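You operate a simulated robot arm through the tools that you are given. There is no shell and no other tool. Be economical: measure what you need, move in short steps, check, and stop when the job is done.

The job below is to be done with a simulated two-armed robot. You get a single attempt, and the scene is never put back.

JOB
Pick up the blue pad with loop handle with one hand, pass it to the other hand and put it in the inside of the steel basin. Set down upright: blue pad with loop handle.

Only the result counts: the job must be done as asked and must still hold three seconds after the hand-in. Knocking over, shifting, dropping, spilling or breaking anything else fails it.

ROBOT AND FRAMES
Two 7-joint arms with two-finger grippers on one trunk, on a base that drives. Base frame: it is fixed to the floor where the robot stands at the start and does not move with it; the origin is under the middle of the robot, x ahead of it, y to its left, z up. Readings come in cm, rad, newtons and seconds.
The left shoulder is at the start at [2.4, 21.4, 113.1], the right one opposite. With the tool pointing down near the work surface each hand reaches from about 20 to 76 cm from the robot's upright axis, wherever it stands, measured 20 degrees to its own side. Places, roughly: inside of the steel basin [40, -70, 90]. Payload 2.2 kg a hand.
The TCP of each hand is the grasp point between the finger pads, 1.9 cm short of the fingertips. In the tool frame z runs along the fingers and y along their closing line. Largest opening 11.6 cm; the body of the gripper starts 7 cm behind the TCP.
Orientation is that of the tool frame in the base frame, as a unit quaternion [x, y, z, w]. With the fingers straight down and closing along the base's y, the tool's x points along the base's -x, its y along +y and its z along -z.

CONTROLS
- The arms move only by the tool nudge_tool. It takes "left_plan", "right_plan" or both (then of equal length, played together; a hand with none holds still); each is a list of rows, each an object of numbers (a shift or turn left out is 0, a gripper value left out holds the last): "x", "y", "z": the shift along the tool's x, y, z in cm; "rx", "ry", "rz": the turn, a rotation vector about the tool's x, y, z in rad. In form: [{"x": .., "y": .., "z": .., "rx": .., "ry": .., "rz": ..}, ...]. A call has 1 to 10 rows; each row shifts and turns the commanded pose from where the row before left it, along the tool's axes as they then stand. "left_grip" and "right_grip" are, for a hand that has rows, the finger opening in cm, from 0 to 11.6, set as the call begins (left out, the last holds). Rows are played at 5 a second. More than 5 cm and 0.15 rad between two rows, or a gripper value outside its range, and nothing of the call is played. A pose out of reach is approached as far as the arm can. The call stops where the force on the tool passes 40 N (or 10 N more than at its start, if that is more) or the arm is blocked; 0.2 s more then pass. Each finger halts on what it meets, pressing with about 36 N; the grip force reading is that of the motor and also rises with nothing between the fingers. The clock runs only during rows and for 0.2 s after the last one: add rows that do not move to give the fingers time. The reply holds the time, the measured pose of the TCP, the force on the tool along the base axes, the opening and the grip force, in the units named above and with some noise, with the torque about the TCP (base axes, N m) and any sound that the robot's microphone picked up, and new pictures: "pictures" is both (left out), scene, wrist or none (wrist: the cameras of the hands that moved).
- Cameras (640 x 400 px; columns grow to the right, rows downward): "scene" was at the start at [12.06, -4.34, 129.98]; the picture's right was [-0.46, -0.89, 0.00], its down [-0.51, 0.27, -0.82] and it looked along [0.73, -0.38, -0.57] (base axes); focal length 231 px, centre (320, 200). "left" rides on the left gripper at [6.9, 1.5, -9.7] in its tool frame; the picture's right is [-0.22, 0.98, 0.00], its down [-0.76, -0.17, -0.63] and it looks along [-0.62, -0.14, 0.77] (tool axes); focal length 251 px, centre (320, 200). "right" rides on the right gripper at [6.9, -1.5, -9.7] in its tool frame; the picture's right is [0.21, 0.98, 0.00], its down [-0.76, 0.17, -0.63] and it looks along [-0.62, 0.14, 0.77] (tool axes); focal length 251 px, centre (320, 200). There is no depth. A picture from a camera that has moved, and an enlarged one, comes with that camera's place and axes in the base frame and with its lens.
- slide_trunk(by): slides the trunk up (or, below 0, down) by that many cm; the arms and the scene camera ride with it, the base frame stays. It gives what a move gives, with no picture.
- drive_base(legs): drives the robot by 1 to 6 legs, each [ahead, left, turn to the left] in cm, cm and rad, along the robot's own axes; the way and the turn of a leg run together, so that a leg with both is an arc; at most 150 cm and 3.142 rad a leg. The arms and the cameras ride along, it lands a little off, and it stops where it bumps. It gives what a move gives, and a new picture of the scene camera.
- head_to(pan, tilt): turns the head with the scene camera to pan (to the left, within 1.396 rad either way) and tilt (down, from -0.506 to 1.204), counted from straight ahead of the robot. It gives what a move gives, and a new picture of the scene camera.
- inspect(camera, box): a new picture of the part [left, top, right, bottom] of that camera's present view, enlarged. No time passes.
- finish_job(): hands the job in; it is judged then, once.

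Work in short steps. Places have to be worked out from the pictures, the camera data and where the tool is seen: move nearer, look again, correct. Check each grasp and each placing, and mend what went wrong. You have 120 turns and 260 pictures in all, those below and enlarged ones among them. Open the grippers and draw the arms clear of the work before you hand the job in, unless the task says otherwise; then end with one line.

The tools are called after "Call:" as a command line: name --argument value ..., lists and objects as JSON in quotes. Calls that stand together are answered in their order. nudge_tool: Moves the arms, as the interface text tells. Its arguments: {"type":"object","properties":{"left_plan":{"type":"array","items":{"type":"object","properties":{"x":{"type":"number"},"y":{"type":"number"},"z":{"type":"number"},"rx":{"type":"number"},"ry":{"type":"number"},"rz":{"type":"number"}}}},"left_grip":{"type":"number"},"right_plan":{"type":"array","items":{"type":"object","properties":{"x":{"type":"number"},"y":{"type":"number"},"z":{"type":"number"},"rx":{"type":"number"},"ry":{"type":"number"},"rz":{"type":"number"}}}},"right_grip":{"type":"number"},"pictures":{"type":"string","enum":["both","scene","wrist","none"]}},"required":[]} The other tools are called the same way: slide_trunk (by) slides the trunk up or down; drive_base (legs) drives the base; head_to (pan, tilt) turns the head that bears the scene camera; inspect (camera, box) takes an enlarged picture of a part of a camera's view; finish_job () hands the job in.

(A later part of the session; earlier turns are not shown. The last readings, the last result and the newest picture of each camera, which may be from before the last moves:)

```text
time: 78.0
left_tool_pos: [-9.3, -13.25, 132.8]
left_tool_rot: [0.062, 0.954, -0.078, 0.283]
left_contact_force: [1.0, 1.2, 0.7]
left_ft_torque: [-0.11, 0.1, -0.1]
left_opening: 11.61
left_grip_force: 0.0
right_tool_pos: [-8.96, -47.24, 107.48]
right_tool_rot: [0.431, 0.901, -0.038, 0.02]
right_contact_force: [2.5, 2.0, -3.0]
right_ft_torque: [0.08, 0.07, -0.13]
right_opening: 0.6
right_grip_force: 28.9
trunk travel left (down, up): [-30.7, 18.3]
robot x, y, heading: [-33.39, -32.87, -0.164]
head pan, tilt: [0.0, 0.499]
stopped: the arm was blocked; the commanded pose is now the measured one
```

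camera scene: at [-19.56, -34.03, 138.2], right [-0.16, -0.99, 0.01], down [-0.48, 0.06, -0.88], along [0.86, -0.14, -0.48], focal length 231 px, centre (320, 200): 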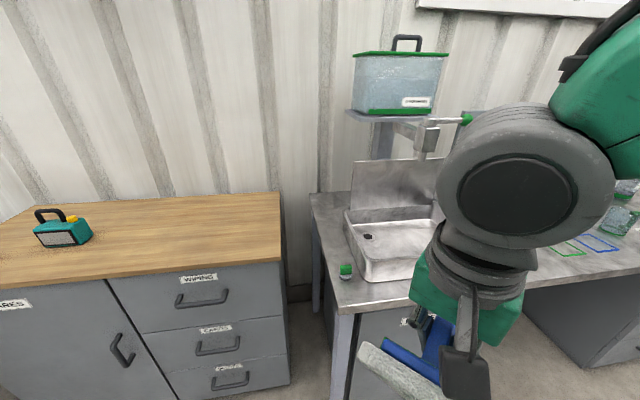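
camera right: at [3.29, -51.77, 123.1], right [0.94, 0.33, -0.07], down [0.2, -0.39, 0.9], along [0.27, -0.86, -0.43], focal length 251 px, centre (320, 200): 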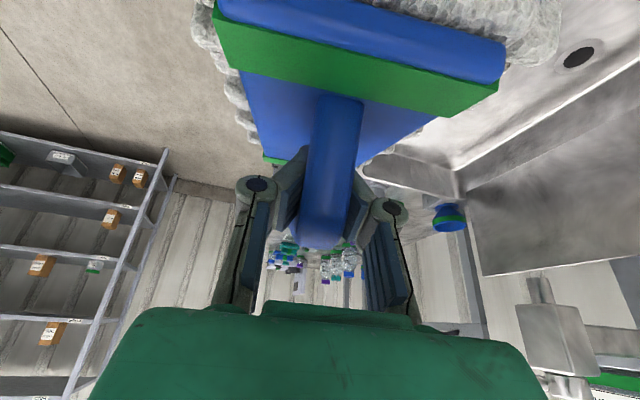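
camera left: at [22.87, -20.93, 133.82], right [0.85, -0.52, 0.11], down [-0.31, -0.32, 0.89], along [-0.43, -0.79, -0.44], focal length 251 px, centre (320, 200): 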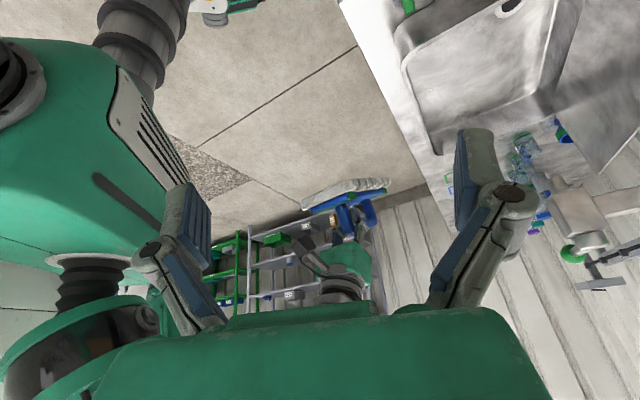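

The sway is a true whole-body roll. Head moves were never interrupted, so I'm using two long head pans as quiet time and comparing the amplitude.

Call:
head_to --pan -1.39 --tilt 0.8

Call:
head_to --pan 1.39 --tilt 0.8

Call:
head_to --pan 1.2 --tilt 0.8

```text
time: 79.6
left_tool_pos: [-13.62, -34.32, 134.64]
left_tool_rot: [0.09, 0.953, -0.006, 0.291]
left_contact_force: [-0.2, -0.1, -1.3]
left_ft_torque: [0.04, -0.12, -0.01]
left_opening: 11.61
left_grip_force: 0.1
right_tool_pos: [-12.41, -64.34, 105.34]
right_tool_rot: [0.438, 0.899, 0.03, 0.0]
right_contact_force: [-1.0, -0.6, 0.4]
right_ft_torque: [-0.05, -0.13, 0.03]
right_opening: 0.6
right_grip_force: 28.7
trunk travel left (down, up): [-30.7, 18.3]
robot x, y, heading: [-34.75, -35.8, -0.164]
head pan, tilt: [-1.389, 0.799]
camera scene: at [-31.47, -53.12, 130.8], right [-1.0, -0.01, -0.01], down [0.0, 0.76, -0.65], along [0.01, -0.65, -0.76], focal length 231 px, centre (320, 200)
```

scene: 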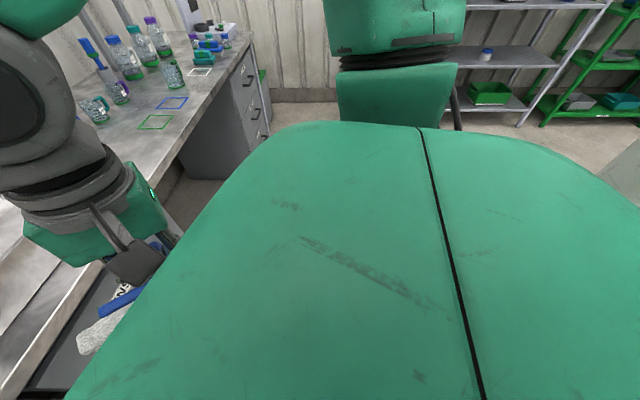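

```text
time: 82.0
left_tool_pos: [-18.23, -16.07, 131.77]
left_tool_rot: [0.061, 0.955, -0.017, 0.29]
left_contact_force: [-30.0, 35.0, -24.3]
left_ft_torque: [-3.14, -4.65, -2.61]
left_opening: 11.61
left_grip_force: 0.2
right_tool_pos: [-14.96, -47.1, 106.63]
right_tool_rot: [0.399, 0.917, -0.028, 0.008]
right_contact_force: [-2.5, 4.4, -5.9]
right_ft_torque: [-0.31, -0.25, 0.03]
right_opening: 0.6
right_grip_force: 28.9
trunk travel left (down, up): [-30.7, 18.3]
robot x, y, heading: [-39.11, -32.86, -0.087]
head pan, tilt: [1.389, 0.799]
camera scene: at [-29.05, -30.1, 131.83], right [0.49, -0.87, 0.0], down [-0.62, -0.34, -0.71], along [0.62, 0.35, -0.71], focal length 231 px, centre (320, 200)
```

scene: 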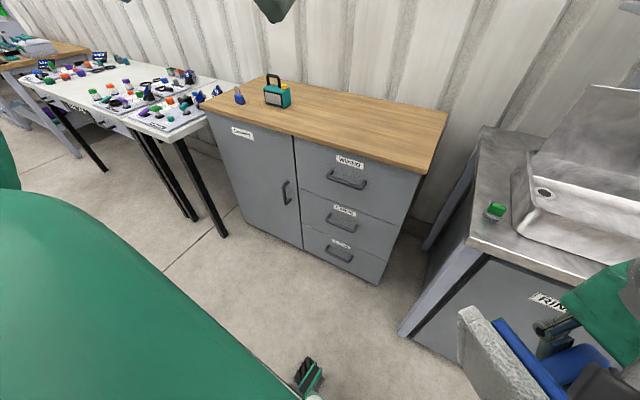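

```text
time: 82.7
left_tool_pos: [-6.8, -34.97, 133.8]
left_tool_rot: [0.044, 0.961, 0.016, 0.274]
left_contact_force: [69.2, 89.7, -11.3]
left_ft_torque: [-3.98, 3.02, -0.48]
left_opening: 9.5
left_grip_force: 0.0
right_tool_pos: [-5.81, -65.35, 104.13]
right_tool_rot: [0.406, 0.913, 0.019, -0.028]
right_contact_force: [-1.6, 1.5, -3.1]
right_ft_torque: [-0.25, -0.03, 0.04]
right_opening: 0.59
right_grip_force: 28.3
trunk travel left (down, up): [-30.7, 18.3]
robot x, y, heading: [-31.48, -38.67, -0.102]
head pan, tilt: [1.201, 0.799]
camera scene: at [-15.52, -45.65, 131.86], right [0.02, -1.0, -0.05], down [-0.69, 0.02, -0.72], along [0.72, 0.05, -0.69], focal length 231 px, centre (320, 200)
```

scene: 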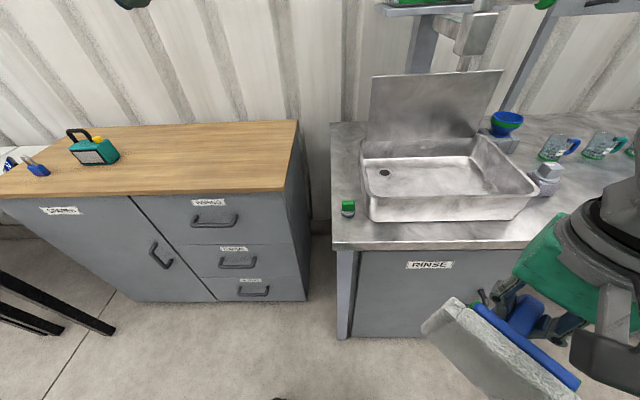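

The left hand is at head height right in front of the head and colliding with it, which can be driving the motion. I'm returning the head to centre and moving the left hand forward, left and down, clear of the head.

Call:
head_to --pan -0.2 --tilt 0.6

Call:
nudge_tool --left_plan '[{"x": -1, "y": 2.7, "z": 2.7}, {"x": -1, "y": 2.7, "z": 2.7}, {"x": -1, "y": 2.7, "z": 2.7}, {"x": -1, "y": 2.7, "z": 2.7}, {"x": -1, "y": 2.7, "z": 2.7}, {"x": -1, "y": 2.7, "z": 2.7}]' --pictures "none"

```text
time: 84.3
left_tool_pos: [-18.26, -26.91, 132.9]
left_tool_rot: [0.091, 0.951, 0.026, 0.294]
left_contact_force: [-1.7, -3.8, -0.9]
left_ft_torque: [0.36, -0.24, 0.26]
left_opening: 11.59
left_grip_force: 0.0
right_tool_pos: [-14.59, -56.01, 106.4]
right_tool_rot: [0.43, 0.903, 0.011, -0.006]
right_contact_force: [-0.4, -2.3, 0.2]
right_ft_torque: [0.16, -0.02, 0.0]
right_opening: 0.61
right_grip_force: 28.7
trunk travel left (down, up): [-30.7, 18.3]
robot x, y, heading: [-37.41, -33.41, -0.1]
head pan, tilt: [-0.201, 0.6]
camera scene: at [-27.32, -47.56, 133.6], right [-0.3, -0.95, -0.08], down [-0.52, 0.24, -0.82], along [0.8, -0.2, -0.57], focal length 231 px, centre (320, 200)
```

scene: 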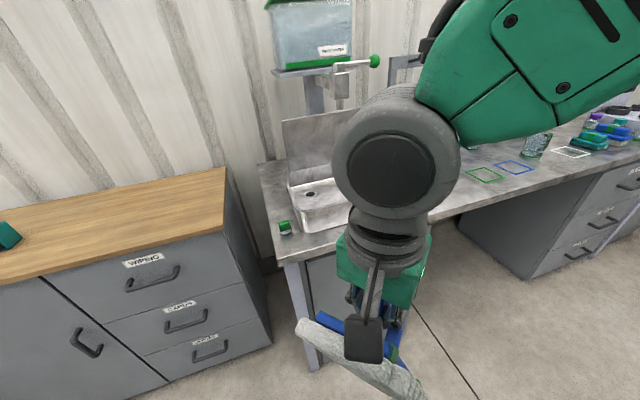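

```text
time: 84.6
left_tool_pos: [-11.78, -2.65, 128.29]
left_tool_rot: [0.05, 0.957, -0.066, 0.278]
left_contact_force: [2.8, -0.4, -0.2]
left_ft_torque: [-0.04, 0.23, 0.0]
left_opening: 11.57
left_grip_force: 0.1
right_tool_pos: [-10.8, -37.01, 106.54]
right_tool_rot: [0.41, 0.909, -0.076, 0.015]
right_contact_force: [4.3, -0.4, -6.0]
right_ft_torque: [-0.06, -0.01, -0.11]
right_opening: 0.0
right_grip_force: 28.7
trunk travel left (down, up): [-30.7, 18.3]
robot x, y, heading: [-37.51, -31.53, -0.108]
head pan, tilt: [-0.201, 0.6]
stopped in row 1 (left hand): the arm was blocked; the commanded pose is now the measured one
```

The nudge is cut off by the sway. I'm giving it several long, collision-free head pans to the right side only and tracking whether the amplitude shrinks.

Call:
head_to --pan -1.39 --tilt 0.6

Call:
head_to --pan -0.2 --tilt 0.6

Call:
head_to --pan -1.39 --tilt 0.6

Call:
head_to --pan -0.2 --tilt 0.6

```text
time: 86.0
left_tool_pos: [-14.13, -14.2, 131.64]
left_tool_rot: [0.02, 0.955, -0.053, 0.29]
left_contact_force: [-0.7, 4.9, -0.8]
left_ft_torque: [-0.32, -0.06, -0.2]
left_opening: 11.6
left_grip_force: 0.0
right_tool_pos: [-13.21, -47.54, 105.94]
right_tool_rot: [0.398, 0.917, -0.022, 0.003]
right_contact_force: [3.3, 3.6, -4.1]
right_ft_torque: [-0.46, 0.16, 0.01]
right_opening: 0.58
right_grip_force: 28.2
trunk travel left (down, up): [-30.7, 18.3]
robot x, y, heading: [-36.42, -33.06, -0.089]
head pan, tilt: [-1.389, 0.6]
camera scene: at [-31.24, -37.03, 133.51], right [-1.0, -0.09, 0.01], down [-0.06, 0.52, -0.85], along [0.08, -0.85, -0.53], focal length 231 px, centre (320, 200)
```

scene: 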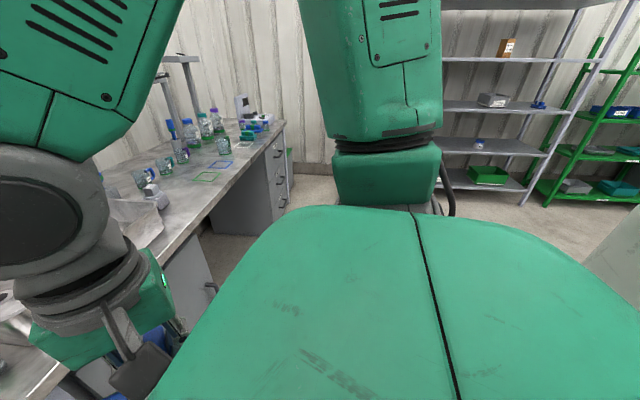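

```text
time: 87.4
left_tool_pos: [-18.21, -21.36, 131.34]
left_tool_rot: [0.074, 0.954, 0.009, 0.291]
left_contact_force: [-0.8, 0.9, 0.1]
left_ft_torque: [-0.07, 0.05, -0.07]
left_opening: 11.61
left_grip_force: 0.1
right_tool_pos: [-16.22, -52.03, 106.07]
right_tool_rot: [0.407, 0.913, -0.013, -0.003]
right_contact_force: [-1.2, -1.9, -0.2]
right_ft_torque: [0.1, -0.16, 0.02]
right_opening: 0.61
right_grip_force: 28.1
trunk travel left (down, up): [-30.7, 18.3]
robot x, y, heading: [-39.35, -33.9, -0.09]
head pan, tilt: [-0.201, 0.6]
camera scene: at [-28.28, -46.66, 132.99], right [-0.29, -0.95, -0.07], down [-0.53, 0.23, -0.81], along [0.79, -0.2, -0.58], focal length 231 px, centre (320, 200)
```

scene: 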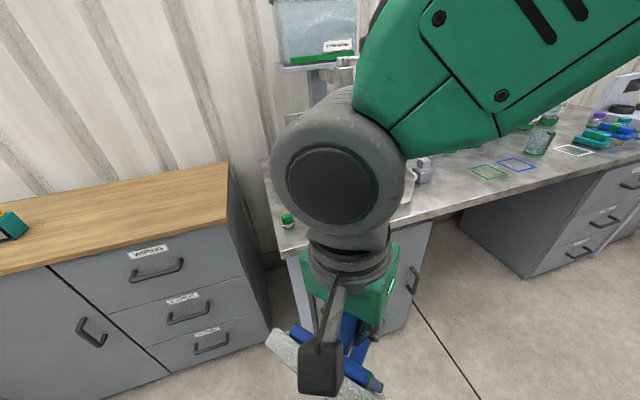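

```text
time: 88.8
left_tool_pos: [-15.0, -1.55, 128.77]
left_tool_rot: [0.038, 0.954, -0.063, 0.291]
left_contact_force: [-0.2, -0.2, 0.3]
left_ft_torque: [-0.01, 0.0, -0.01]
left_opening: 11.61
left_grip_force: 0.0
right_tool_pos: [-12.74, -35.73, 107.2]
right_tool_rot: [0.397, 0.915, -0.07, 0.026]
right_contact_force: [2.5, -0.7, -3.4]
right_ft_torque: [0.05, 0.03, -0.04]
right_opening: 0.62
right_grip_force: 28.5
trunk travel left (down, up): [-30.7, 18.3]
robot x, y, heading: [-37.27, -30.06, -0.085]
head pan, tilt: [-1.389, 0.6]
camera scene: at [-33.44, -29.76, 133.64], right [-0.99, -0.1, 0.0], down [-0.05, 0.49, -0.87], along [0.09, -0.87, -0.49], focal length 231 px, centre (320, 200)
```

scene: 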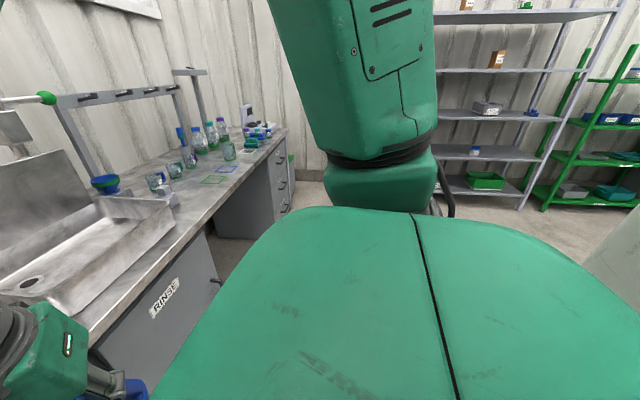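

```text
time: 90.2
left_tool_pos: [-9.65, -4.27, 130.88]
left_tool_rot: [0.001, 0.958, -0.12, 0.261]
left_contact_force: [6.4, 2.7, 2.5]
left_ft_torque: [-0.18, 0.65, -0.23]
left_opening: 11.61
left_grip_force: 0.1
right_tool_pos: [-11.44, -39.52, 107.55]
right_tool_rot: [0.403, 0.913, -0.057, 0.005]
right_contact_force: [1.7, 0.2, -1.6]
right_ft_torque: [0.01, 0.08, -0.06]
right_opening: 0.01
right_grip_force: 29.0
trunk travel left (down, up): [-30.7, 18.3]
robot x, y, heading: [-39.71, -32.92, -0.124]
head pan, tilt: [-0.201, 0.6]
camera scene: at [-20.7, -19.5, 133.9], right [-0.32, -0.94, 0.14], down [-0.58, 0.08, -0.81], along [0.75, -0.34, -0.57], focal length 231 px, centre (320, 200)
```

scene: 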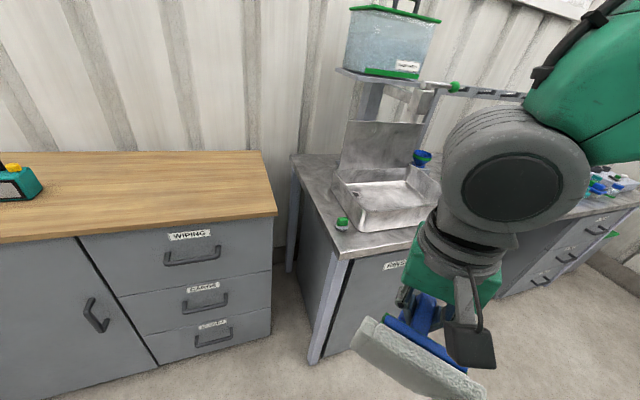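

The roll is still growing, and it began when the left arm got "blocked" near the head. Both arms are now folded tightly against the body, so self-contact is a likely cause. I'm extending both hands forward, away from the torso.

Call:
nudge_tool --left_plan '[{"x": -3, "z": 3.9}, {"x": -3, "z": 3.9}, {"x": -3, "z": 3.9}]' --right_plan '[{"x": -2.8, "y": 3.0, "z": -2}, {"x": -2.8, "y": 3.0, "z": -2}, {"x": -2.8, "y": 3.0, "z": -2}]' --pictures "none"

Call:
nudge_tool --left_plan '[{"x": -3, "z": 3.9}, {"x": -3, "z": 3.9}, {"x": -3, "z": 3.9}]' --pictures "scene"

```text
time: 90.5
left_tool_pos: [-12.9, -30.53, 134.18]
left_tool_rot: [-0.007, 0.954, -0.045, 0.295]
left_contact_force: [1.8, -1.2, -1.3]
left_ft_torque: [0.22, 0.04, 0.06]
left_opening: 11.6
left_grip_force: 0.1
right_tool_pos: [-10.74, -60.17, 104.41]
right_tool_rot: [0.375, 0.924, 0.07, -0.002]
right_contact_force: [-5.0, -8.4, -2.1]
right_ft_torque: [0.7, -0.37, -0.04]
right_opening: 0.6
right_grip_force: 28.3
trunk travel left (down, up): [-30.7, 18.3]
robot x, y, heading: [-36.18, -34.29, -0.076]
head pan, tilt: [-0.201, 0.6]
stopped in row 1 (left hand): the arm was blocked; the commanded pose is now the measured one
```

```text
time: 91.0
left_tool_pos: [-10.1, -6.6, 125.19]
left_tool_rot: [0.03, 0.954, -0.057, 0.294]
left_contact_force: [2.0, 4.0, 2.4]
left_ft_torque: [-0.3, 0.22, -0.19]
left_opening: 11.59
left_grip_force: 0.1
right_tool_pos: [-12.29, -36.68, 106.83]
right_tool_rot: [0.379, 0.924, -0.035, 0.039]
right_contact_force: [0.9, 2.7, -3.8]
right_ft_torque: [-0.13, 0.0, 0.2]
right_opening: 0.59
right_grip_force: 28.7
trunk travel left (down, up): [-30.7, 18.3]
robot x, y, heading: [-38.45, -32.3, -0.045]
head pan, tilt: [-0.201, 0.6]
stopped in row 2 (left hand): the arm was blocked; the commanded pose is now the measured one
camera scene: at [-25.91, -30.94, 133.23], right [-0.24, -0.97, 0.03], down [-0.55, 0.11, -0.83], along [0.8, -0.21, -0.56], focal length 231 px, centre (320, 200)
```

scene: 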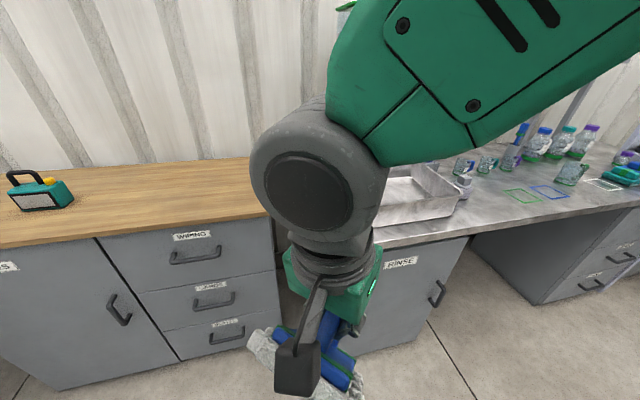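

Progress is slow but real (left z dropped from 131 to 125). I'm repeating the extension with several calls in a row.

Call:
nudge_tool --left_plan '[{"x": -3, "z": 3.9}, {"x": -3, "z": 3.9}, {"x": -3, "z": 3.9}]' --pictures "none"

Call:
nudge_tool --right_plan '[{"x": -3.2, "y": 3.4, "z": -1}, {"x": -3.2, "y": 3.4, "z": -1}, {"x": -3.2, "y": 3.4}]' --pictures "none"

Call:
nudge_tool --left_plan '[{"x": -3, "z": 3.9}, {"x": -3, "z": 3.9}, {"x": -3, "z": 3.9}]' --pictures "none"

Call:
slide_trunk --by -8

```text
time: 91.6
left_tool_pos: [-0.56, -26.72, 128.16]
left_tool_rot: [-0.04, 0.953, -0.043, 0.298]
left_contact_force: [0.2, -4.3, -0.8]
left_ft_torque: [0.33, 0.08, 0.18]
left_opening: 11.57
left_grip_force: 0.1
right_tool_pos: [-9.08, -55.26, 104.57]
right_tool_rot: [0.371, 0.924, 0.091, 0.003]
right_contact_force: [-1.4, -6.6, -3.0]
right_ft_torque: [0.45, -0.13, -0.03]
right_opening: 0.59
right_grip_force: 28.4
trunk travel left (down, up): [-30.7, 18.3]
robot x, y, heading: [-36.99, -33.53, -0.031]
head pan, tilt: [-0.201, 0.6]
stopped in row 2 (left hand): the arm was blocked; the commanded pose is now the measured one
```

```text
time: 92.2
left_tool_pos: [-3.64, -4.55, 123.28]
left_tool_rot: [-0.03, 0.95, -0.089, 0.296]
left_contact_force: [1.9, 4.5, -0.1]
left_ft_torque: [-0.36, 0.14, -0.19]
left_opening: 11.6
left_grip_force: 0.1
right_tool_pos: [-5.35, -34.35, 108.19]
right_tool_rot: [0.357, 0.933, -0.02, 0.027]
right_contact_force: [1.0, 0.5, -1.6]
right_ft_torque: [-0.18, 0.08, 0.03]
right_opening: 0.58
right_grip_force: 28.1
trunk travel left (down, up): [-30.7, 18.3]
robot x, y, heading: [-38.25, -31.65, -0.02]
head pan, tilt: [-0.201, 0.6]
stopped in row 2 (left hand): the arm was blocked; the commanded pose is now the measured one
```

```text
time: 92.7
left_tool_pos: [4.04, -27.75, 125.98]
left_tool_rot: [-0.054, 0.951, -0.036, 0.303]
left_contact_force: [1.5, -4.3, 0.1]
left_ft_torque: [0.4, 0.07, 0.22]
left_opening: 11.56
left_grip_force: 0.1
right_tool_pos: [-5.29, -56.09, 104.95]
right_tool_rot: [0.349, 0.934, 0.079, -0.018]
right_contact_force: [0.2, -2.1, 0.2]
right_ft_torque: [0.25, -0.01, 0.0]
right_opening: 0.61
right_grip_force: 28.5
trunk travel left (down, up): [-30.7, 18.3]
robot x, y, heading: [-37.21, -33.69, -0.004]
head pan, tilt: [-0.201, 0.6]
stopped in row 2 (left hand): the arm was blocked; the commanded pose is now the measured one
```

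```text
time: 93.3
left_tool_pos: [1.36, -4.83, 118.69]
left_tool_rot: [-0.052, 0.946, -0.101, 0.302]
left_contact_force: [0.9, 4.8, -0.1]
left_ft_torque: [-0.29, 0.11, -0.18]
left_opening: 11.6
left_grip_force: 0.1
right_tool_pos: [-7.19, -34.07, 104.38]
right_tool_rot: [0.342, 0.939, -0.015, 0.02]
right_contact_force: [0.5, 2.4, -0.5]
right_ft_torque: [-0.1, -0.03, -0.02]
right_opening: 0.01
right_grip_force: 28.5
trunk travel left (down, up): [-27.9, 21.1]
robot x, y, heading: [-37.66, -31.83, 0.002]
head pan, tilt: [-0.201, 0.6]
stopped: the arm was blocked; the commanded pose is now the measured one
```

The heading is ≈ 0, the trunk is back at nominal and the arms are extended. I'm letting time pass with two head moves to see whether it decays now.

Call:
head_to --pan -0.9 --tilt 0.6

Call:
head_to --pan -0.2 --tilt 0.6

Call:
slide_trunk --by -5

Call:
slide_trunk --by -5

```text
time: 94.4
left_tool_pos: [1.86, -5.22, 119.07]
left_tool_rot: [-0.049, 0.948, -0.096, 0.3]
left_contact_force: [-0.2, 1.5, 0.0]
left_ft_torque: [-0.11, 0.12, -0.04]
left_opening: 11.61
left_grip_force: 0.0
right_tool_pos: [-6.84, -34.51, 104.38]
right_tool_rot: [0.346, 0.938, -0.011, 0.017]
right_contact_force: [2.2, 0.2, -1.8]
right_ft_torque: [-0.01, 0.11, 0.01]
right_opening: 0.01
right_grip_force: 29.1
trunk travel left (down, up): [-27.9, 21.1]
robot x, y, heading: [-37.52, -31.23, -0.006]
head pan, tilt: [-0.901, 0.6]
camera scene: at [-28.12, -30.25, 130.64], right [-0.78, -0.62, 0.04], down [-0.35, 0.39, -0.85], along [0.51, -0.68, -0.52], focal length 231 px, centre (320, 200)
```

scene: 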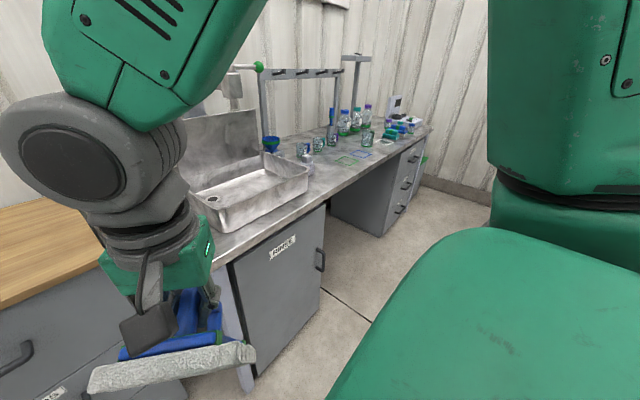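

```text
time: 95.4
left_tool_pos: [3.18, -4.36, 118.89]
left_tool_rot: [-0.063, 0.948, -0.094, 0.297]
left_contact_force: [2.2, 1.1, 0.2]
left_ft_torque: [-0.1, 0.21, -0.03]
left_opening: 11.6
left_grip_force: 0.1
right_tool_pos: [-4.96, -33.84, 104.21]
right_tool_rot: [0.333, 0.943, -0.012, 0.013]
right_contact_force: [1.0, 0.9, -3.0]
right_ft_torque: [-0.02, 0.02, 0.01]
right_opening: 0.61
right_grip_force: 28.4
trunk travel left (down, up): [-27.9, 21.1]
robot x, y, heading: [-36.91, -31.76, 0.024]
head pan, tilt: [-0.201, 0.6]
camera scene: at [-23.11, -22.13, 130.22], right [-0.18, -0.98, 0.08], down [-0.56, 0.03, -0.83], along [0.81, -0.19, -0.56], focal length 231 px, centre (320, 200)
```

scene: 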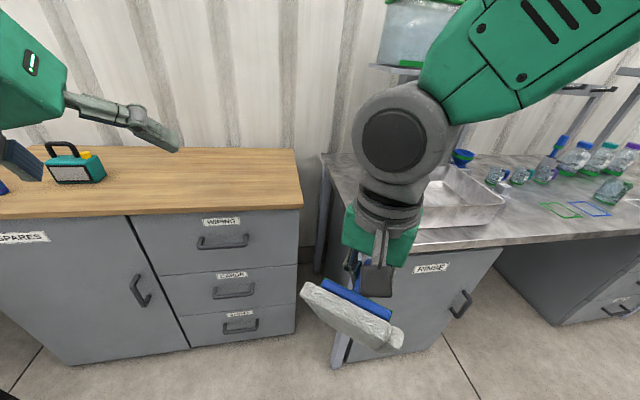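

```text
time: 95.8
left_tool_pos: [4.19, -27.15, 122.2]
left_tool_rot: [-0.075, 0.947, -0.012, 0.314]
left_contact_force: [-1.1, -4.5, -2.5]
left_ft_torque: [0.38, -0.19, 0.25]
left_opening: 11.59
left_grip_force: 0.0
right_tool_pos: [-2.78, -53.95, 101.53]
right_tool_rot: [0.305, 0.948, 0.086, -0.019]
right_contact_force: [-0.9, -3.0, -3.0]
right_ft_torque: [-0.04, -0.06, 0.08]
right_opening: 0.59
right_grip_force: 28.5
trunk travel left (down, up): [-27.2, 21.8]
robot x, y, heading: [-33.05, -34.47, 0.082]
head pan, tilt: [-0.201, 0.6]
stopped: the arm was blocked; the commanded pose is now the measured one
```

```text
time: 96.4
left_tool_pos: [-1.37, -1.91, 116.04]
left_tool_rot: [-0.1, 0.94, -0.088, 0.315]
left_contact_force: [-0.4, 3.5, 1.6]
left_ft_torque: [-0.29, 0.07, -0.16]
left_opening: 11.58
left_grip_force: 0.1
right_tool_pos: [-7.62, -30.8, 101.17]
right_tool_rot: [0.29, 0.957, -0.008, 0.018]
right_contact_force: [1.0, 2.6, -2.2]
right_ft_torque: [-0.12, -0.14, -0.11]
right_opening: 0.59
right_grip_force: 28.9
trunk travel left (down, up): [-25.1, 23.9]
robot x, y, heading: [-35.37, -31.5, 0.101]
head pan, tilt: [-0.201, 0.6]
stopped: the arm was blocked; the commanded pose is now the measured one
```

It is still rocking. Lowering the trunk much further is safe here (the hands are in open floor space in front of the benches) and should stabilise the robot, so I'm lowering repeatedly.

Call:
slide_trunk --by -24

Call:
slide_trunk --by -20

Call:
slide_trunk --by -16

Call:
slide_trunk --by -13

```text
time: 96.9
left_tool_pos: [1.87, -25.97, 118.88]
left_tool_rot: [-0.103, 0.942, -0.022, 0.318]
left_contact_force: [-1.5, -7.6, -3.6]
left_ft_torque: [0.59, -0.27, 0.37]
left_opening: 11.6
left_grip_force: 0.1
right_tool_pos: [-5.78, -52.23, 97.51]
right_tool_rot: [0.287, 0.953, 0.095, -0.033]
right_contact_force: [-3.0, -1.3, -2.1]
right_ft_torque: [0.02, -0.24, 0.0]
right_opening: 0.01
right_grip_force: 28.3
trunk travel left (down, up): [-24.1, 24.9]
robot x, y, heading: [-34.51, -34.31, 0.11]
head pan, tilt: [-0.201, 0.6]
stopped: the arm was blocked; the commanded pose is now the measured one
```

```text
time: 97.4
left_tool_pos: [-2.9, -2.27, 113.87]
left_tool_rot: [-0.125, 0.934, -0.099, 0.319]
left_contact_force: [0.1, 1.6, -0.5]
left_ft_torque: [-0.15, -0.01, -0.07]
left_opening: 11.61
left_grip_force: 0.1
right_tool_pos: [-9.61, -31.36, 98.04]
right_tool_rot: [0.278, 0.961, 0.001, 0.007]
right_contact_force: [1.9, 2.3, -0.3]
right_ft_torque: [-0.19, 0.08, 0.04]
right_opening: 0.64
right_grip_force: 28.7
trunk travel left (down, up): [-22.6, 26.4]
robot x, y, heading: [-35.59, -31.94, 0.115]
head pan, tilt: [-0.201, 0.6]
stopped: the arm was blocked; the commanded pose is now the measured one
```

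```text
time: 97.9
left_tool_pos: [0.36, -26.36, 116.25]
left_tool_rot: [-0.116, 0.94, -0.025, 0.321]
left_contact_force: [0.2, -4.9, -2.3]
left_ft_torque: [0.37, -0.2, 0.25]
left_opening: 11.6
left_grip_force: 0.1
right_tool_pos: [-6.25, -51.4, 95.06]
right_tool_rot: [0.278, 0.954, 0.112, -0.03]
right_contact_force: [-4.6, -0.5, -5.4]
right_ft_torque: [-0.1, -0.43, -0.05]
right_opening: 0.61
right_grip_force: 28.6
trunk travel left (down, up): [-21.5, 27.5]
robot x, y, heading: [-34.39, -34.66, 0.126]
head pan, tilt: [-0.201, 0.6]
stopped: the arm was blocked; the commanded pose is now the measured one
```

```text
time: 98.4
left_tool_pos: [-3.33, -2.59, 111.36]
left_tool_rot: [-0.147, 0.929, -0.11, 0.32]
left_contact_force: [-0.9, 1.5, -0.3]
left_ft_torque: [-0.09, 0.04, -0.06]
left_opening: 11.61
left_grip_force: 0.0
right_tool_pos: [-10.86, -31.94, 94.55]
right_tool_rot: [0.27, 0.963, 0.01, -0.002]
right_contact_force: [1.3, -0.8, -0.7]
right_ft_torque: [-0.05, 0.11, 0.02]
right_opening: 0.61
right_grip_force: 28.6
trunk travel left (down, up): [-19.6, 29.4]
robot x, y, heading: [-35.32, -31.33, 0.124]
head pan, tilt: [-0.201, 0.6]
stopped: the arm was blocked; the commanded pose is now the measured one
```

The oscillation looks like a nearly undamped roll with a 1 s period and constant amplitude. I can remove energy with base motion: we're at the left extreme now, so I'll drive right in phase with the return swing, so that the stop opposes the next swing.

Call:
drive_base --legs '[[0, -9, 0]]'

Call:
slide_trunk --by -3

Call:
slide_trunk --by -3

```text
time: 99.3
left_tool_pos: [-1.8, -18.63, 110.63]
left_tool_rot: [-0.08, 0.942, -0.056, 0.322]
left_contact_force: [-1.3, -6.4, -2.7]
left_ft_torque: [0.47, -0.24, 0.4]
left_opening: 11.59
left_grip_force: 0.0
right_tool_pos: [-8.87, -42.21, 94.42]
right_tool_rot: [0.313, 0.946, 0.078, -0.026]
right_contact_force: [1.9, -3.1, -2.3]
right_ft_torque: [0.25, 0.16, 0.05]
right_opening: 0.01
right_grip_force: 28.0
trunk travel left (down, up): [-19.6, 29.4]
robot x, y, heading: [-32.58, -37.18, 0.098]
head pan, tilt: [-0.201, 0.6]
stopped in leg 1: the robot was blocked; the commanded pose is now the measured one
camera scene: at [-19.95, -42.44, 121.93], right [-0.11, -0.99, -0.04], down [-0.56, 0.09, -0.82], along [0.82, -0.06, -0.57], focal length 231 px, centre (320, 200)
```

scene: 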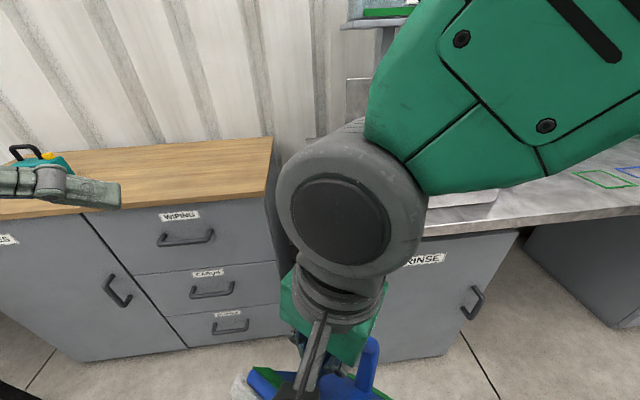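

```text
time: 99.6
left_tool_pos: [-3.93, -5.15, 111.26]
left_tool_rot: [-0.158, 0.923, -0.135, 0.325]
left_contact_force: [-1.0, 0.3, 0.8]
left_ft_torque: [-0.03, 0.04, -0.01]
left_opening: 11.6
left_grip_force: 0.1
right_tool_pos: [-11.92, -33.3, 94.24]
right_tool_rot: [0.276, 0.961, 0.028, 0.005]
right_contact_force: [0.2, -0.1, -0.6]
right_ft_torque: [0.02, 0.0, 0.03]
right_opening: 0.6
right_grip_force: 28.5
trunk travel left (down, up): [-19.2, 29.8]
robot x, y, heading: [-34.43, -34.51, 0.112]
head pan, tilt: [-0.201, 0.6]
stopped: the arm was blocked; the commanded pose is now the measured one
```

```text
time: 100.0
left_tool_pos: [-0.69, -23.59, 112.15]
left_tool_rot: [-0.131, 0.935, -0.064, 0.323]
left_contact_force: [-0.1, -2.2, 1.1]
left_ft_torque: [0.17, 0.12, 0.12]
left_opening: 11.62
left_grip_force: 0.0
right_tool_pos: [-9.2, -48.76, 91.85]
right_tool_rot: [0.275, 0.956, 0.092, -0.036]
right_contact_force: [0.6, -2.5, 0.3]
right_ft_torque: [0.24, -0.02, -0.03]
right_opening: 0.04
right_grip_force: 28.7
trunk travel left (down, up): [-18.2, 30.8]
robot x, y, heading: [-34.29, -37.27, 0.115]
head pan, tilt: [-0.201, 0.6]
stopped: the arm was blocked; the commanded pose is now the measured one
```

The amplitude dropped from about ±12 to ±9, so the approach works. We're now at the right extreme, so I'm driving left in phase, then sampling.

Call:
drive_base --legs '[[0, 9, 0]]'

Call:
slide_trunk --by -3

Call:
slide_trunk --by -3

```text
time: 101.2
left_tool_pos: [-2.61, -10.2, 111.68]
left_tool_rot: [-0.14, 0.932, -0.08, 0.323]
left_contact_force: [0.9, -0.5, -0.9]
left_ft_torque: [0.0, -0.04, 0.04]
left_opening: 11.58
left_grip_force: 0.1
right_tool_pos: [-10.89, -36.14, 92.47]
right_tool_rot: [0.273, 0.959, 0.075, -0.025]
right_contact_force: [0.4, 0.1, -2.1]
right_ft_torque: [0.01, -0.06, -0.05]
right_opening: 0.61
right_grip_force: 28.5
trunk travel left (down, up): [-18.2, 30.8]
robot x, y, heading: [-34.96, -27.91, 0.118]
head pan, tilt: [-0.201, 0.6]
camera scene: at [-21.27, -31.93, 120.5], right [-0.08, -1.0, -0.03], down [-0.57, 0.07, -0.82], along [0.82, -0.05, -0.58], focal length 231 px, centre (320, 200)
```

scene: 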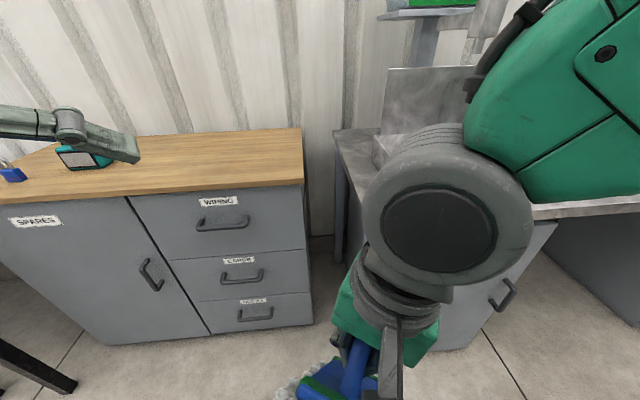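

```text
time: 101.9
left_tool_pos: [-2.85, -11.11, 108.97]
left_tool_rot: [-0.138, 0.932, -0.079, 0.326]
left_contact_force: [0.3, -1.8, 0.3]
left_ft_torque: [0.13, 0.02, 0.11]
left_opening: 11.6
left_grip_force: 0.0
right_tool_pos: [-11.1, -36.88, 89.59]
right_tool_rot: [0.272, 0.959, 0.075, -0.024]
right_contact_force: [0.6, -1.6, -1.2]
right_ft_torque: [0.05, -0.05, -0.03]
right_opening: 0.59
right_grip_force: 29.1
trunk travel left (down, up): [-15.2, 33.8]
robot x, y, heading: [-34.39, -28.96, 0.118]
head pan, tilt: [-0.201, 0.6]
```

```text
time: 102.7
left_tool_pos: [-2.87, -11.79, 106.09]
left_tool_rot: [-0.137, 0.932, -0.076, 0.327]
left_contact_force: [0.3, -0.3, 0.6]
left_ft_torque: [0.13, 0.04, 0.08]
left_opening: 11.57
left_grip_force: 0.1
right_tool_pos: [-11.14, -37.46, 86.68]
right_tool_rot: [0.273, 0.959, 0.079, -0.025]
right_contact_force: [0.4, -2.0, -1.2]
right_ft_torque: [0.12, 0.02, -0.01]
right_opening: 0.58
right_grip_force: 28.2
trunk travel left (down, up): [-12.2, 36.8]
robot x, y, heading: [-34.86, -29.31, 0.121]
head pan, tilt: [-0.201, 0.6]
```

Excellent, the swing is almost gone and calls no longer get cut off. I'm sampling again at different phases.

Call:
slide_trunk --by -0.3

Call:
slide_trunk --by -3

Call:
slide_trunk --by -0.3

Call:
slide_trunk --by -0.3

```text
time: 103.2
left_tool_pos: [-3.59, -4.67, 104.73]
left_tool_rot: [-0.148, 0.929, -0.103, 0.323]
left_contact_force: [-0.3, 1.7, 0.1]
left_ft_torque: [-0.06, 0.0, -0.02]
left_opening: 11.61
left_grip_force: 0.1
right_tool_pos: [-11.85, -31.42, 86.55]
right_tool_rot: [0.272, 0.961, 0.054, -0.015]
right_contact_force: [0.4, 0.1, -2.1]
right_ft_torque: [-0.02, -0.03, 0.01]
right_opening: 0.62
right_grip_force: 28.2
trunk travel left (down, up): [-11.9, 37.1]
robot x, y, heading: [-34.98, -27.58, 0.115]
head pan, tilt: [-0.201, 0.6]
```

```text
time: 103.9
left_tool_pos: [-3.81, -3.35, 101.67]
left_tool_rot: [-0.149, 0.928, -0.108, 0.324]
left_contact_force: [0.5, 1.9, 1.3]
left_ft_torque: [-0.08, 0.05, -0.07]
left_opening: 11.61
left_grip_force: 0.0
right_tool_pos: [-11.98, -30.32, 83.71]
right_tool_rot: [0.272, 0.961, 0.05, -0.011]
right_contact_force: [0.8, 1.1, -1.9]
right_ft_torque: [-0.1, -0.02, -0.01]
right_opening: 0.6
right_grip_force: 28.6
trunk travel left (down, up): [-8.9, 40.1]
robot x, y, heading: [-35.11, -27.11, 0.123]
head pan, tilt: [-0.201, 0.6]
```

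```text
time: 104.4
left_tool_pos: [-3.57, -6.86, 101.9]
left_tool_rot: [-0.144, 0.93, -0.094, 0.325]
left_contact_force: [0.2, 0.2, -0.3]
left_ft_torque: [-0.02, -0.01, -0.01]
left_opening: 11.59
left_grip_force: 0.0
right_tool_pos: [-11.64, -33.1, 83.34]
right_tool_rot: [0.272, 0.96, 0.06, -0.016]
right_contact_force: [-0.3, 1.2, -2.3]
right_ft_torque: [-0.04, -0.04, 0.01]
right_opening: 0.6
right_grip_force: 28.6
trunk travel left (down, up): [-8.6, 40.4]
robot x, y, heading: [-34.97, -28.37, 0.115]
head pan, tilt: [-0.201, 0.6]
```

```text
time: 105.0
left_tool_pos: [-2.98, -10.64, 102.11]
left_tool_rot: [-0.137, 0.932, -0.081, 0.327]
left_contact_force: [0.6, -1.3, 0.4]
left_ft_torque: [0.11, -0.01, 0.09]
left_opening: 11.61
left_grip_force: 0.0
right_tool_pos: [-11.42, -36.36, 82.65]
right_tool_rot: [0.273, 0.959, 0.075, -0.023]
right_contact_force: [-0.1, -1.9, -1.3]
right_ft_torque: [0.07, -0.04, -0.02]
right_opening: 0.58
right_grip_force: 28.3
trunk travel left (down, up): [-8.3, 40.7]
robot x, y, heading: [-34.94, -29.01, 0.121]
head pan, tilt: [-0.201, 0.6]
```

The residual fits ±4.4 cm with a period of about 0.75 s, and we're just past the right extreme. One more in-phase drive left should cancel most of it.

Call:
drive_base --legs '[[0, 9, 0]]'

Call:
slide_trunk --by -0.3

Call:
slide_trunk --by -0.3

Call:
slide_trunk --by -0.3

Call:
slide_trunk --by -0.3

```text
time: 106.1
left_tool_pos: [-3.94, -1.74, 101.79]
left_tool_rot: [-0.14, 0.932, -0.078, 0.325]
left_contact_force: [-0.4, 0.0, -1.3]
left_ft_torque: [-0.04, -0.14, 0.01]
left_opening: 11.6
left_grip_force: 0.0
right_tool_pos: [-12.07, -27.59, 82.44]
right_tool_rot: [0.268, 0.96, 0.073, -0.026]
right_contact_force: [-0.9, 0.3, -2.3]
right_ft_torque: [-0.06, 0.04, -0.02]
right_opening: 0.62
right_grip_force: 27.7
trunk travel left (down, up): [-8.3, 40.7]
robot x, y, heading: [-35.86, -20.39, 0.131]
head pan, tilt: [-0.201, 0.6]
camera scene: at [-22.11, -24.55, 110.49], right [-0.08, -1.0, -0.04], down [-0.57, 0.07, -0.82], along [0.82, -0.04, -0.58], focal length 231 px, centre (320, 200)
```

scene: 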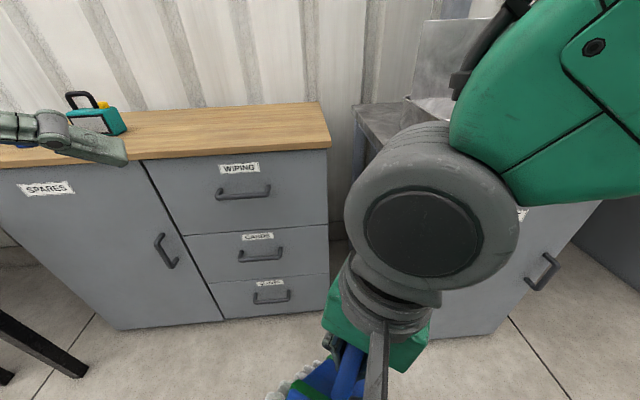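

```text
time: 106.6
left_tool_pos: [-4.9, 0.04, 101.51]
left_tool_rot: [-0.143, 0.929, -0.092, 0.328]
left_contact_force: [-0.9, -1.3, 0.0]
left_ft_torque: [0.04, 0.0, 0.05]
left_opening: 11.6
left_grip_force: 0.1
right_tool_pos: [-13.01, -26.37, 82.83]
right_tool_rot: [0.27, 0.961, 0.063, -0.02]
right_contact_force: [-0.7, -1.1, -1.4]
right_ft_torque: [0.03, -0.06, -0.02]
right_opening: 0.61
right_grip_force: 28.4
trunk travel left (down, up): [-8.0, 41.0]
robot x, y, heading: [-35.85, -20.93, 0.13]
head pan, tilt: [-0.201, 0.6]
```

```text
time: 107.1
left_tool_pos: [-5.75, 6.4, 100.19]
left_tool_rot: [-0.154, 0.926, -0.112, 0.327]
left_contact_force: [-0.5, 2.4, 0.4]
left_ft_torque: [-0.13, 0.0, -0.14]
left_opening: 11.62
left_grip_force: 0.0
right_tool_pos: [-13.48, -20.96, 82.64]
right_tool_rot: [0.268, 0.963, 0.041, -0.007]
right_contact_force: [0.1, 1.4, -3.0]
right_ft_torque: [-0.06, -0.02, 0.01]
right_opening: 0.63
right_grip_force: 28.9
trunk travel left (down, up): [-7.7, 41.3]
robot x, y, heading: [-35.79, -19.2, 0.131]
head pan, tilt: [-0.201, 0.6]
```

```text
time: 107.6
left_tool_pos: [-4.58, -1.24, 100.95]
left_tool_rot: [-0.14, 0.931, -0.084, 0.327]
left_contact_force: [0.5, -2.1, 0.5]
left_ft_torque: [0.1, 0.04, 0.08]
left_opening: 11.61
left_grip_force: 0.1
right_tool_pos: [-12.65, -27.29, 82.1]
right_tool_rot: [0.271, 0.96, 0.068, -0.021]
right_contact_force: [-1.0, -1.2, -1.9]
right_ft_torque: [0.09, -0.02, 0.0]
right_opening: 0.59
right_grip_force: 28.6
trunk travel left (down, up): [-7.4, 41.6]
robot x, y, heading: [-36.11, -20.9, 0.126]
head pan, tilt: [-0.201, 0.6]
```

```text
time: 108.2
left_tool_pos: [-4.95, 0.93, 100.4]
left_tool_rot: [-0.144, 0.929, -0.093, 0.327]
left_contact_force: [0.5, -1.0, 0.2]
left_ft_torque: [0.05, -0.02, 0.01]
left_opening: 11.63
left_grip_force: 0.1
right_tool_pos: [-13.02, -25.53, 81.86]
right_tool_rot: [0.268, 0.961, 0.06, -0.018]
right_contact_force: [-0.2, 0.1, -2.2]
right_ft_torque: [0.04, -0.03, -0.02]
right_opening: 0.57
right_grip_force: 29.0
trunk travel left (down, up): [-7.1, 41.9]
robot x, y, heading: [-35.98, -20.36, 0.127]
head pan, tilt: [-0.201, 0.6]
```

The residual is about ±4 cm. Let me see whether it now damps on its own at the low trunk height, using a few longer slides without pictures.

Call:
slide_trunk --by 6

Call:
slide_trunk --by -6

Call:
slide_trunk --by -6

Call:
slide_trunk --by 6

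Call:
slide_trunk --by -0.2

Call:
slide_trunk --by -0.2

Call:
slide_trunk --by -0.2

```text
time: 109.2
left_tool_pos: [-4.5, -1.97, 106.85]
left_tool_rot: [-0.14, 0.931, -0.081, 0.328]
left_contact_force: [0.1, -1.2, -0.1]
left_ft_torque: [0.1, -0.01, 0.09]
left_opening: 11.62
left_grip_force: 0.1
right_tool_pos: [-12.6, -27.94, 87.7]
right_tool_rot: [0.271, 0.96, 0.07, -0.022]
right_contact_force: [-0.4, -2.0, -1.9]
right_ft_torque: [0.1, 0.0, 0.01]
right_opening: 0.6
right_grip_force: 28.9
trunk travel left (down, up): [-13.1, 35.9]
robot x, y, heading: [-35.71, -20.91, 0.131]
head pan, tilt: [-0.201, 0.6]
```

```text
time: 110.2
left_tool_pos: [-5.19, 2.92, 100.14]
left_tool_rot: [-0.147, 0.928, -0.1, 0.327]
left_contact_force: [0.3, 1.1, -0.9]
left_ft_torque: [0.0, -0.02, -0.08]
left_opening: 11.58
left_grip_force: 0.1
right_tool_pos: [-13.1, -23.69, 82.04]
right_tool_rot: [0.269, 0.962, 0.053, -0.014]
right_contact_force: [0.0, 0.4, -1.5]
right_ft_torque: [-0.02, 0.01, 0.02]
right_opening: 0.57
right_grip_force: 28.5
trunk travel left (down, up): [-7.1, 41.9]
robot x, y, heading: [-35.9, -20.09, 0.129]
head pan, tilt: [-0.201, 0.6]
```

```text
time: 111.2
left_tool_pos: [-5.38, 4.59, 93.93]
left_tool_rot: [-0.151, 0.927, -0.105, 0.326]
left_contact_force: [0.0, 0.6, -0.4]
left_ft_torque: [-0.12, -0.01, -0.07]
left_opening: 11.58
left_grip_force: 0.0
right_tool_pos: [-13.16, -22.39, 75.95]
right_tool_rot: [0.269, 0.962, 0.047, -0.012]
right_contact_force: [0.3, 1.5, -1.8]
right_ft_torque: [-0.09, 0.0, -0.03]
right_opening: 0.59
right_grip_force: 28.6
trunk travel left (down, up): [-1.1, 47.9]
robot x, y, heading: [-36.07, -19.48, 0.132]
head pan, tilt: [-0.201, 0.6]
```

```text
time: 112.2
left_tool_pos: [-4.74, -0.19, 100.53]
left_tool_rot: [-0.141, 0.93, -0.088, 0.327]
left_contact_force: [-0.6, -0.9, 0.2]
left_ft_torque: [0.06, 0.01, 0.09]
left_opening: 11.59
left_grip_force: 0.1
right_tool_pos: [-12.79, -26.27, 81.86]
right_tool_rot: [0.27, 0.961, 0.064, -0.02]
right_contact_force: [0.7, -0.9, -1.0]
right_ft_torque: [0.02, -0.05, -0.01]
right_opening: 0.6
right_grip_force: 28.4
trunk travel left (down, up): [-7.1, 41.9]
robot x, y, heading: [-35.82, -20.73, 0.128]
head pan, tilt: [-0.201, 0.6]
```

```text
time: 112.7
left_tool_pos: [-5.38, 4.67, 99.8]
left_tool_rot: [-0.151, 0.927, -0.105, 0.326]
left_contact_force: [0.5, 1.5, -0.4]
left_ft_torque: [-0.09, 0.03, -0.06]
left_opening: 11.6
left_grip_force: 0.0
right_tool_pos: [-13.19, -22.29, 81.76]
right_tool_rot: [0.269, 0.962, 0.047, -0.011]
right_contact_force: [0.6, 1.2, -1.6]
right_ft_torque: [-0.12, -0.05, -0.02]
right_opening: 0.61
right_grip_force: 28.1
trunk travel left (down, up): [-6.9, 42.1]
robot x, y, heading: [-35.96, -19.72, 0.131]
head pan, tilt: [-0.201, 0.6]
```

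```text
time: 113.2
left_tool_pos: [-4.92, 1.1, 100.01]
left_tool_rot: [-0.144, 0.929, -0.092, 0.328]
left_contact_force: [0.2, -0.6, -0.2]
left_ft_torque: [0.01, 0.0, 0.01]
left_opening: 11.56
left_grip_force: 0.1
right_tool_pos: [-13.0, -25.29, 81.45]
right_tool_rot: [0.269, 0.961, 0.061, -0.017]
right_contact_force: [0.1, 0.4, -1.8]
right_ft_torque: [-0.01, -0.01, 0.0]
right_opening: 0.59
right_grip_force: 28.0
trunk travel left (down, up): [-6.7, 42.3]
robot x, y, heading: [-35.78, -20.17, 0.129]
head pan, tilt: [-0.201, 0.6]
```

```text
time: 113.7
left_tool_pos: [-4.73, 0.38, 99.9]
left_tool_rot: [-0.143, 0.93, -0.09, 0.327]
left_contact_force: [0.0, -1.1, 0.4]
left_ft_torque: [0.1, 0.0, 0.02]
left_opening: 11.6
left_grip_force: 0.0
right_tool_pos: [-12.72, -25.93, 81.27]
right_tool_rot: [0.271, 0.96, 0.063, -0.018]
right_contact_force: [-0.2, -0.8, -2.3]
right_ft_torque: [0.05, -0.02, 0.02]
right_opening: 0.59
right_grip_force: 28.6
trunk travel left (down, up): [-6.5, 42.5]
robot x, y, heading: [-35.97, -20.56, 0.124]
head pan, tilt: [-0.201, 0.6]
```

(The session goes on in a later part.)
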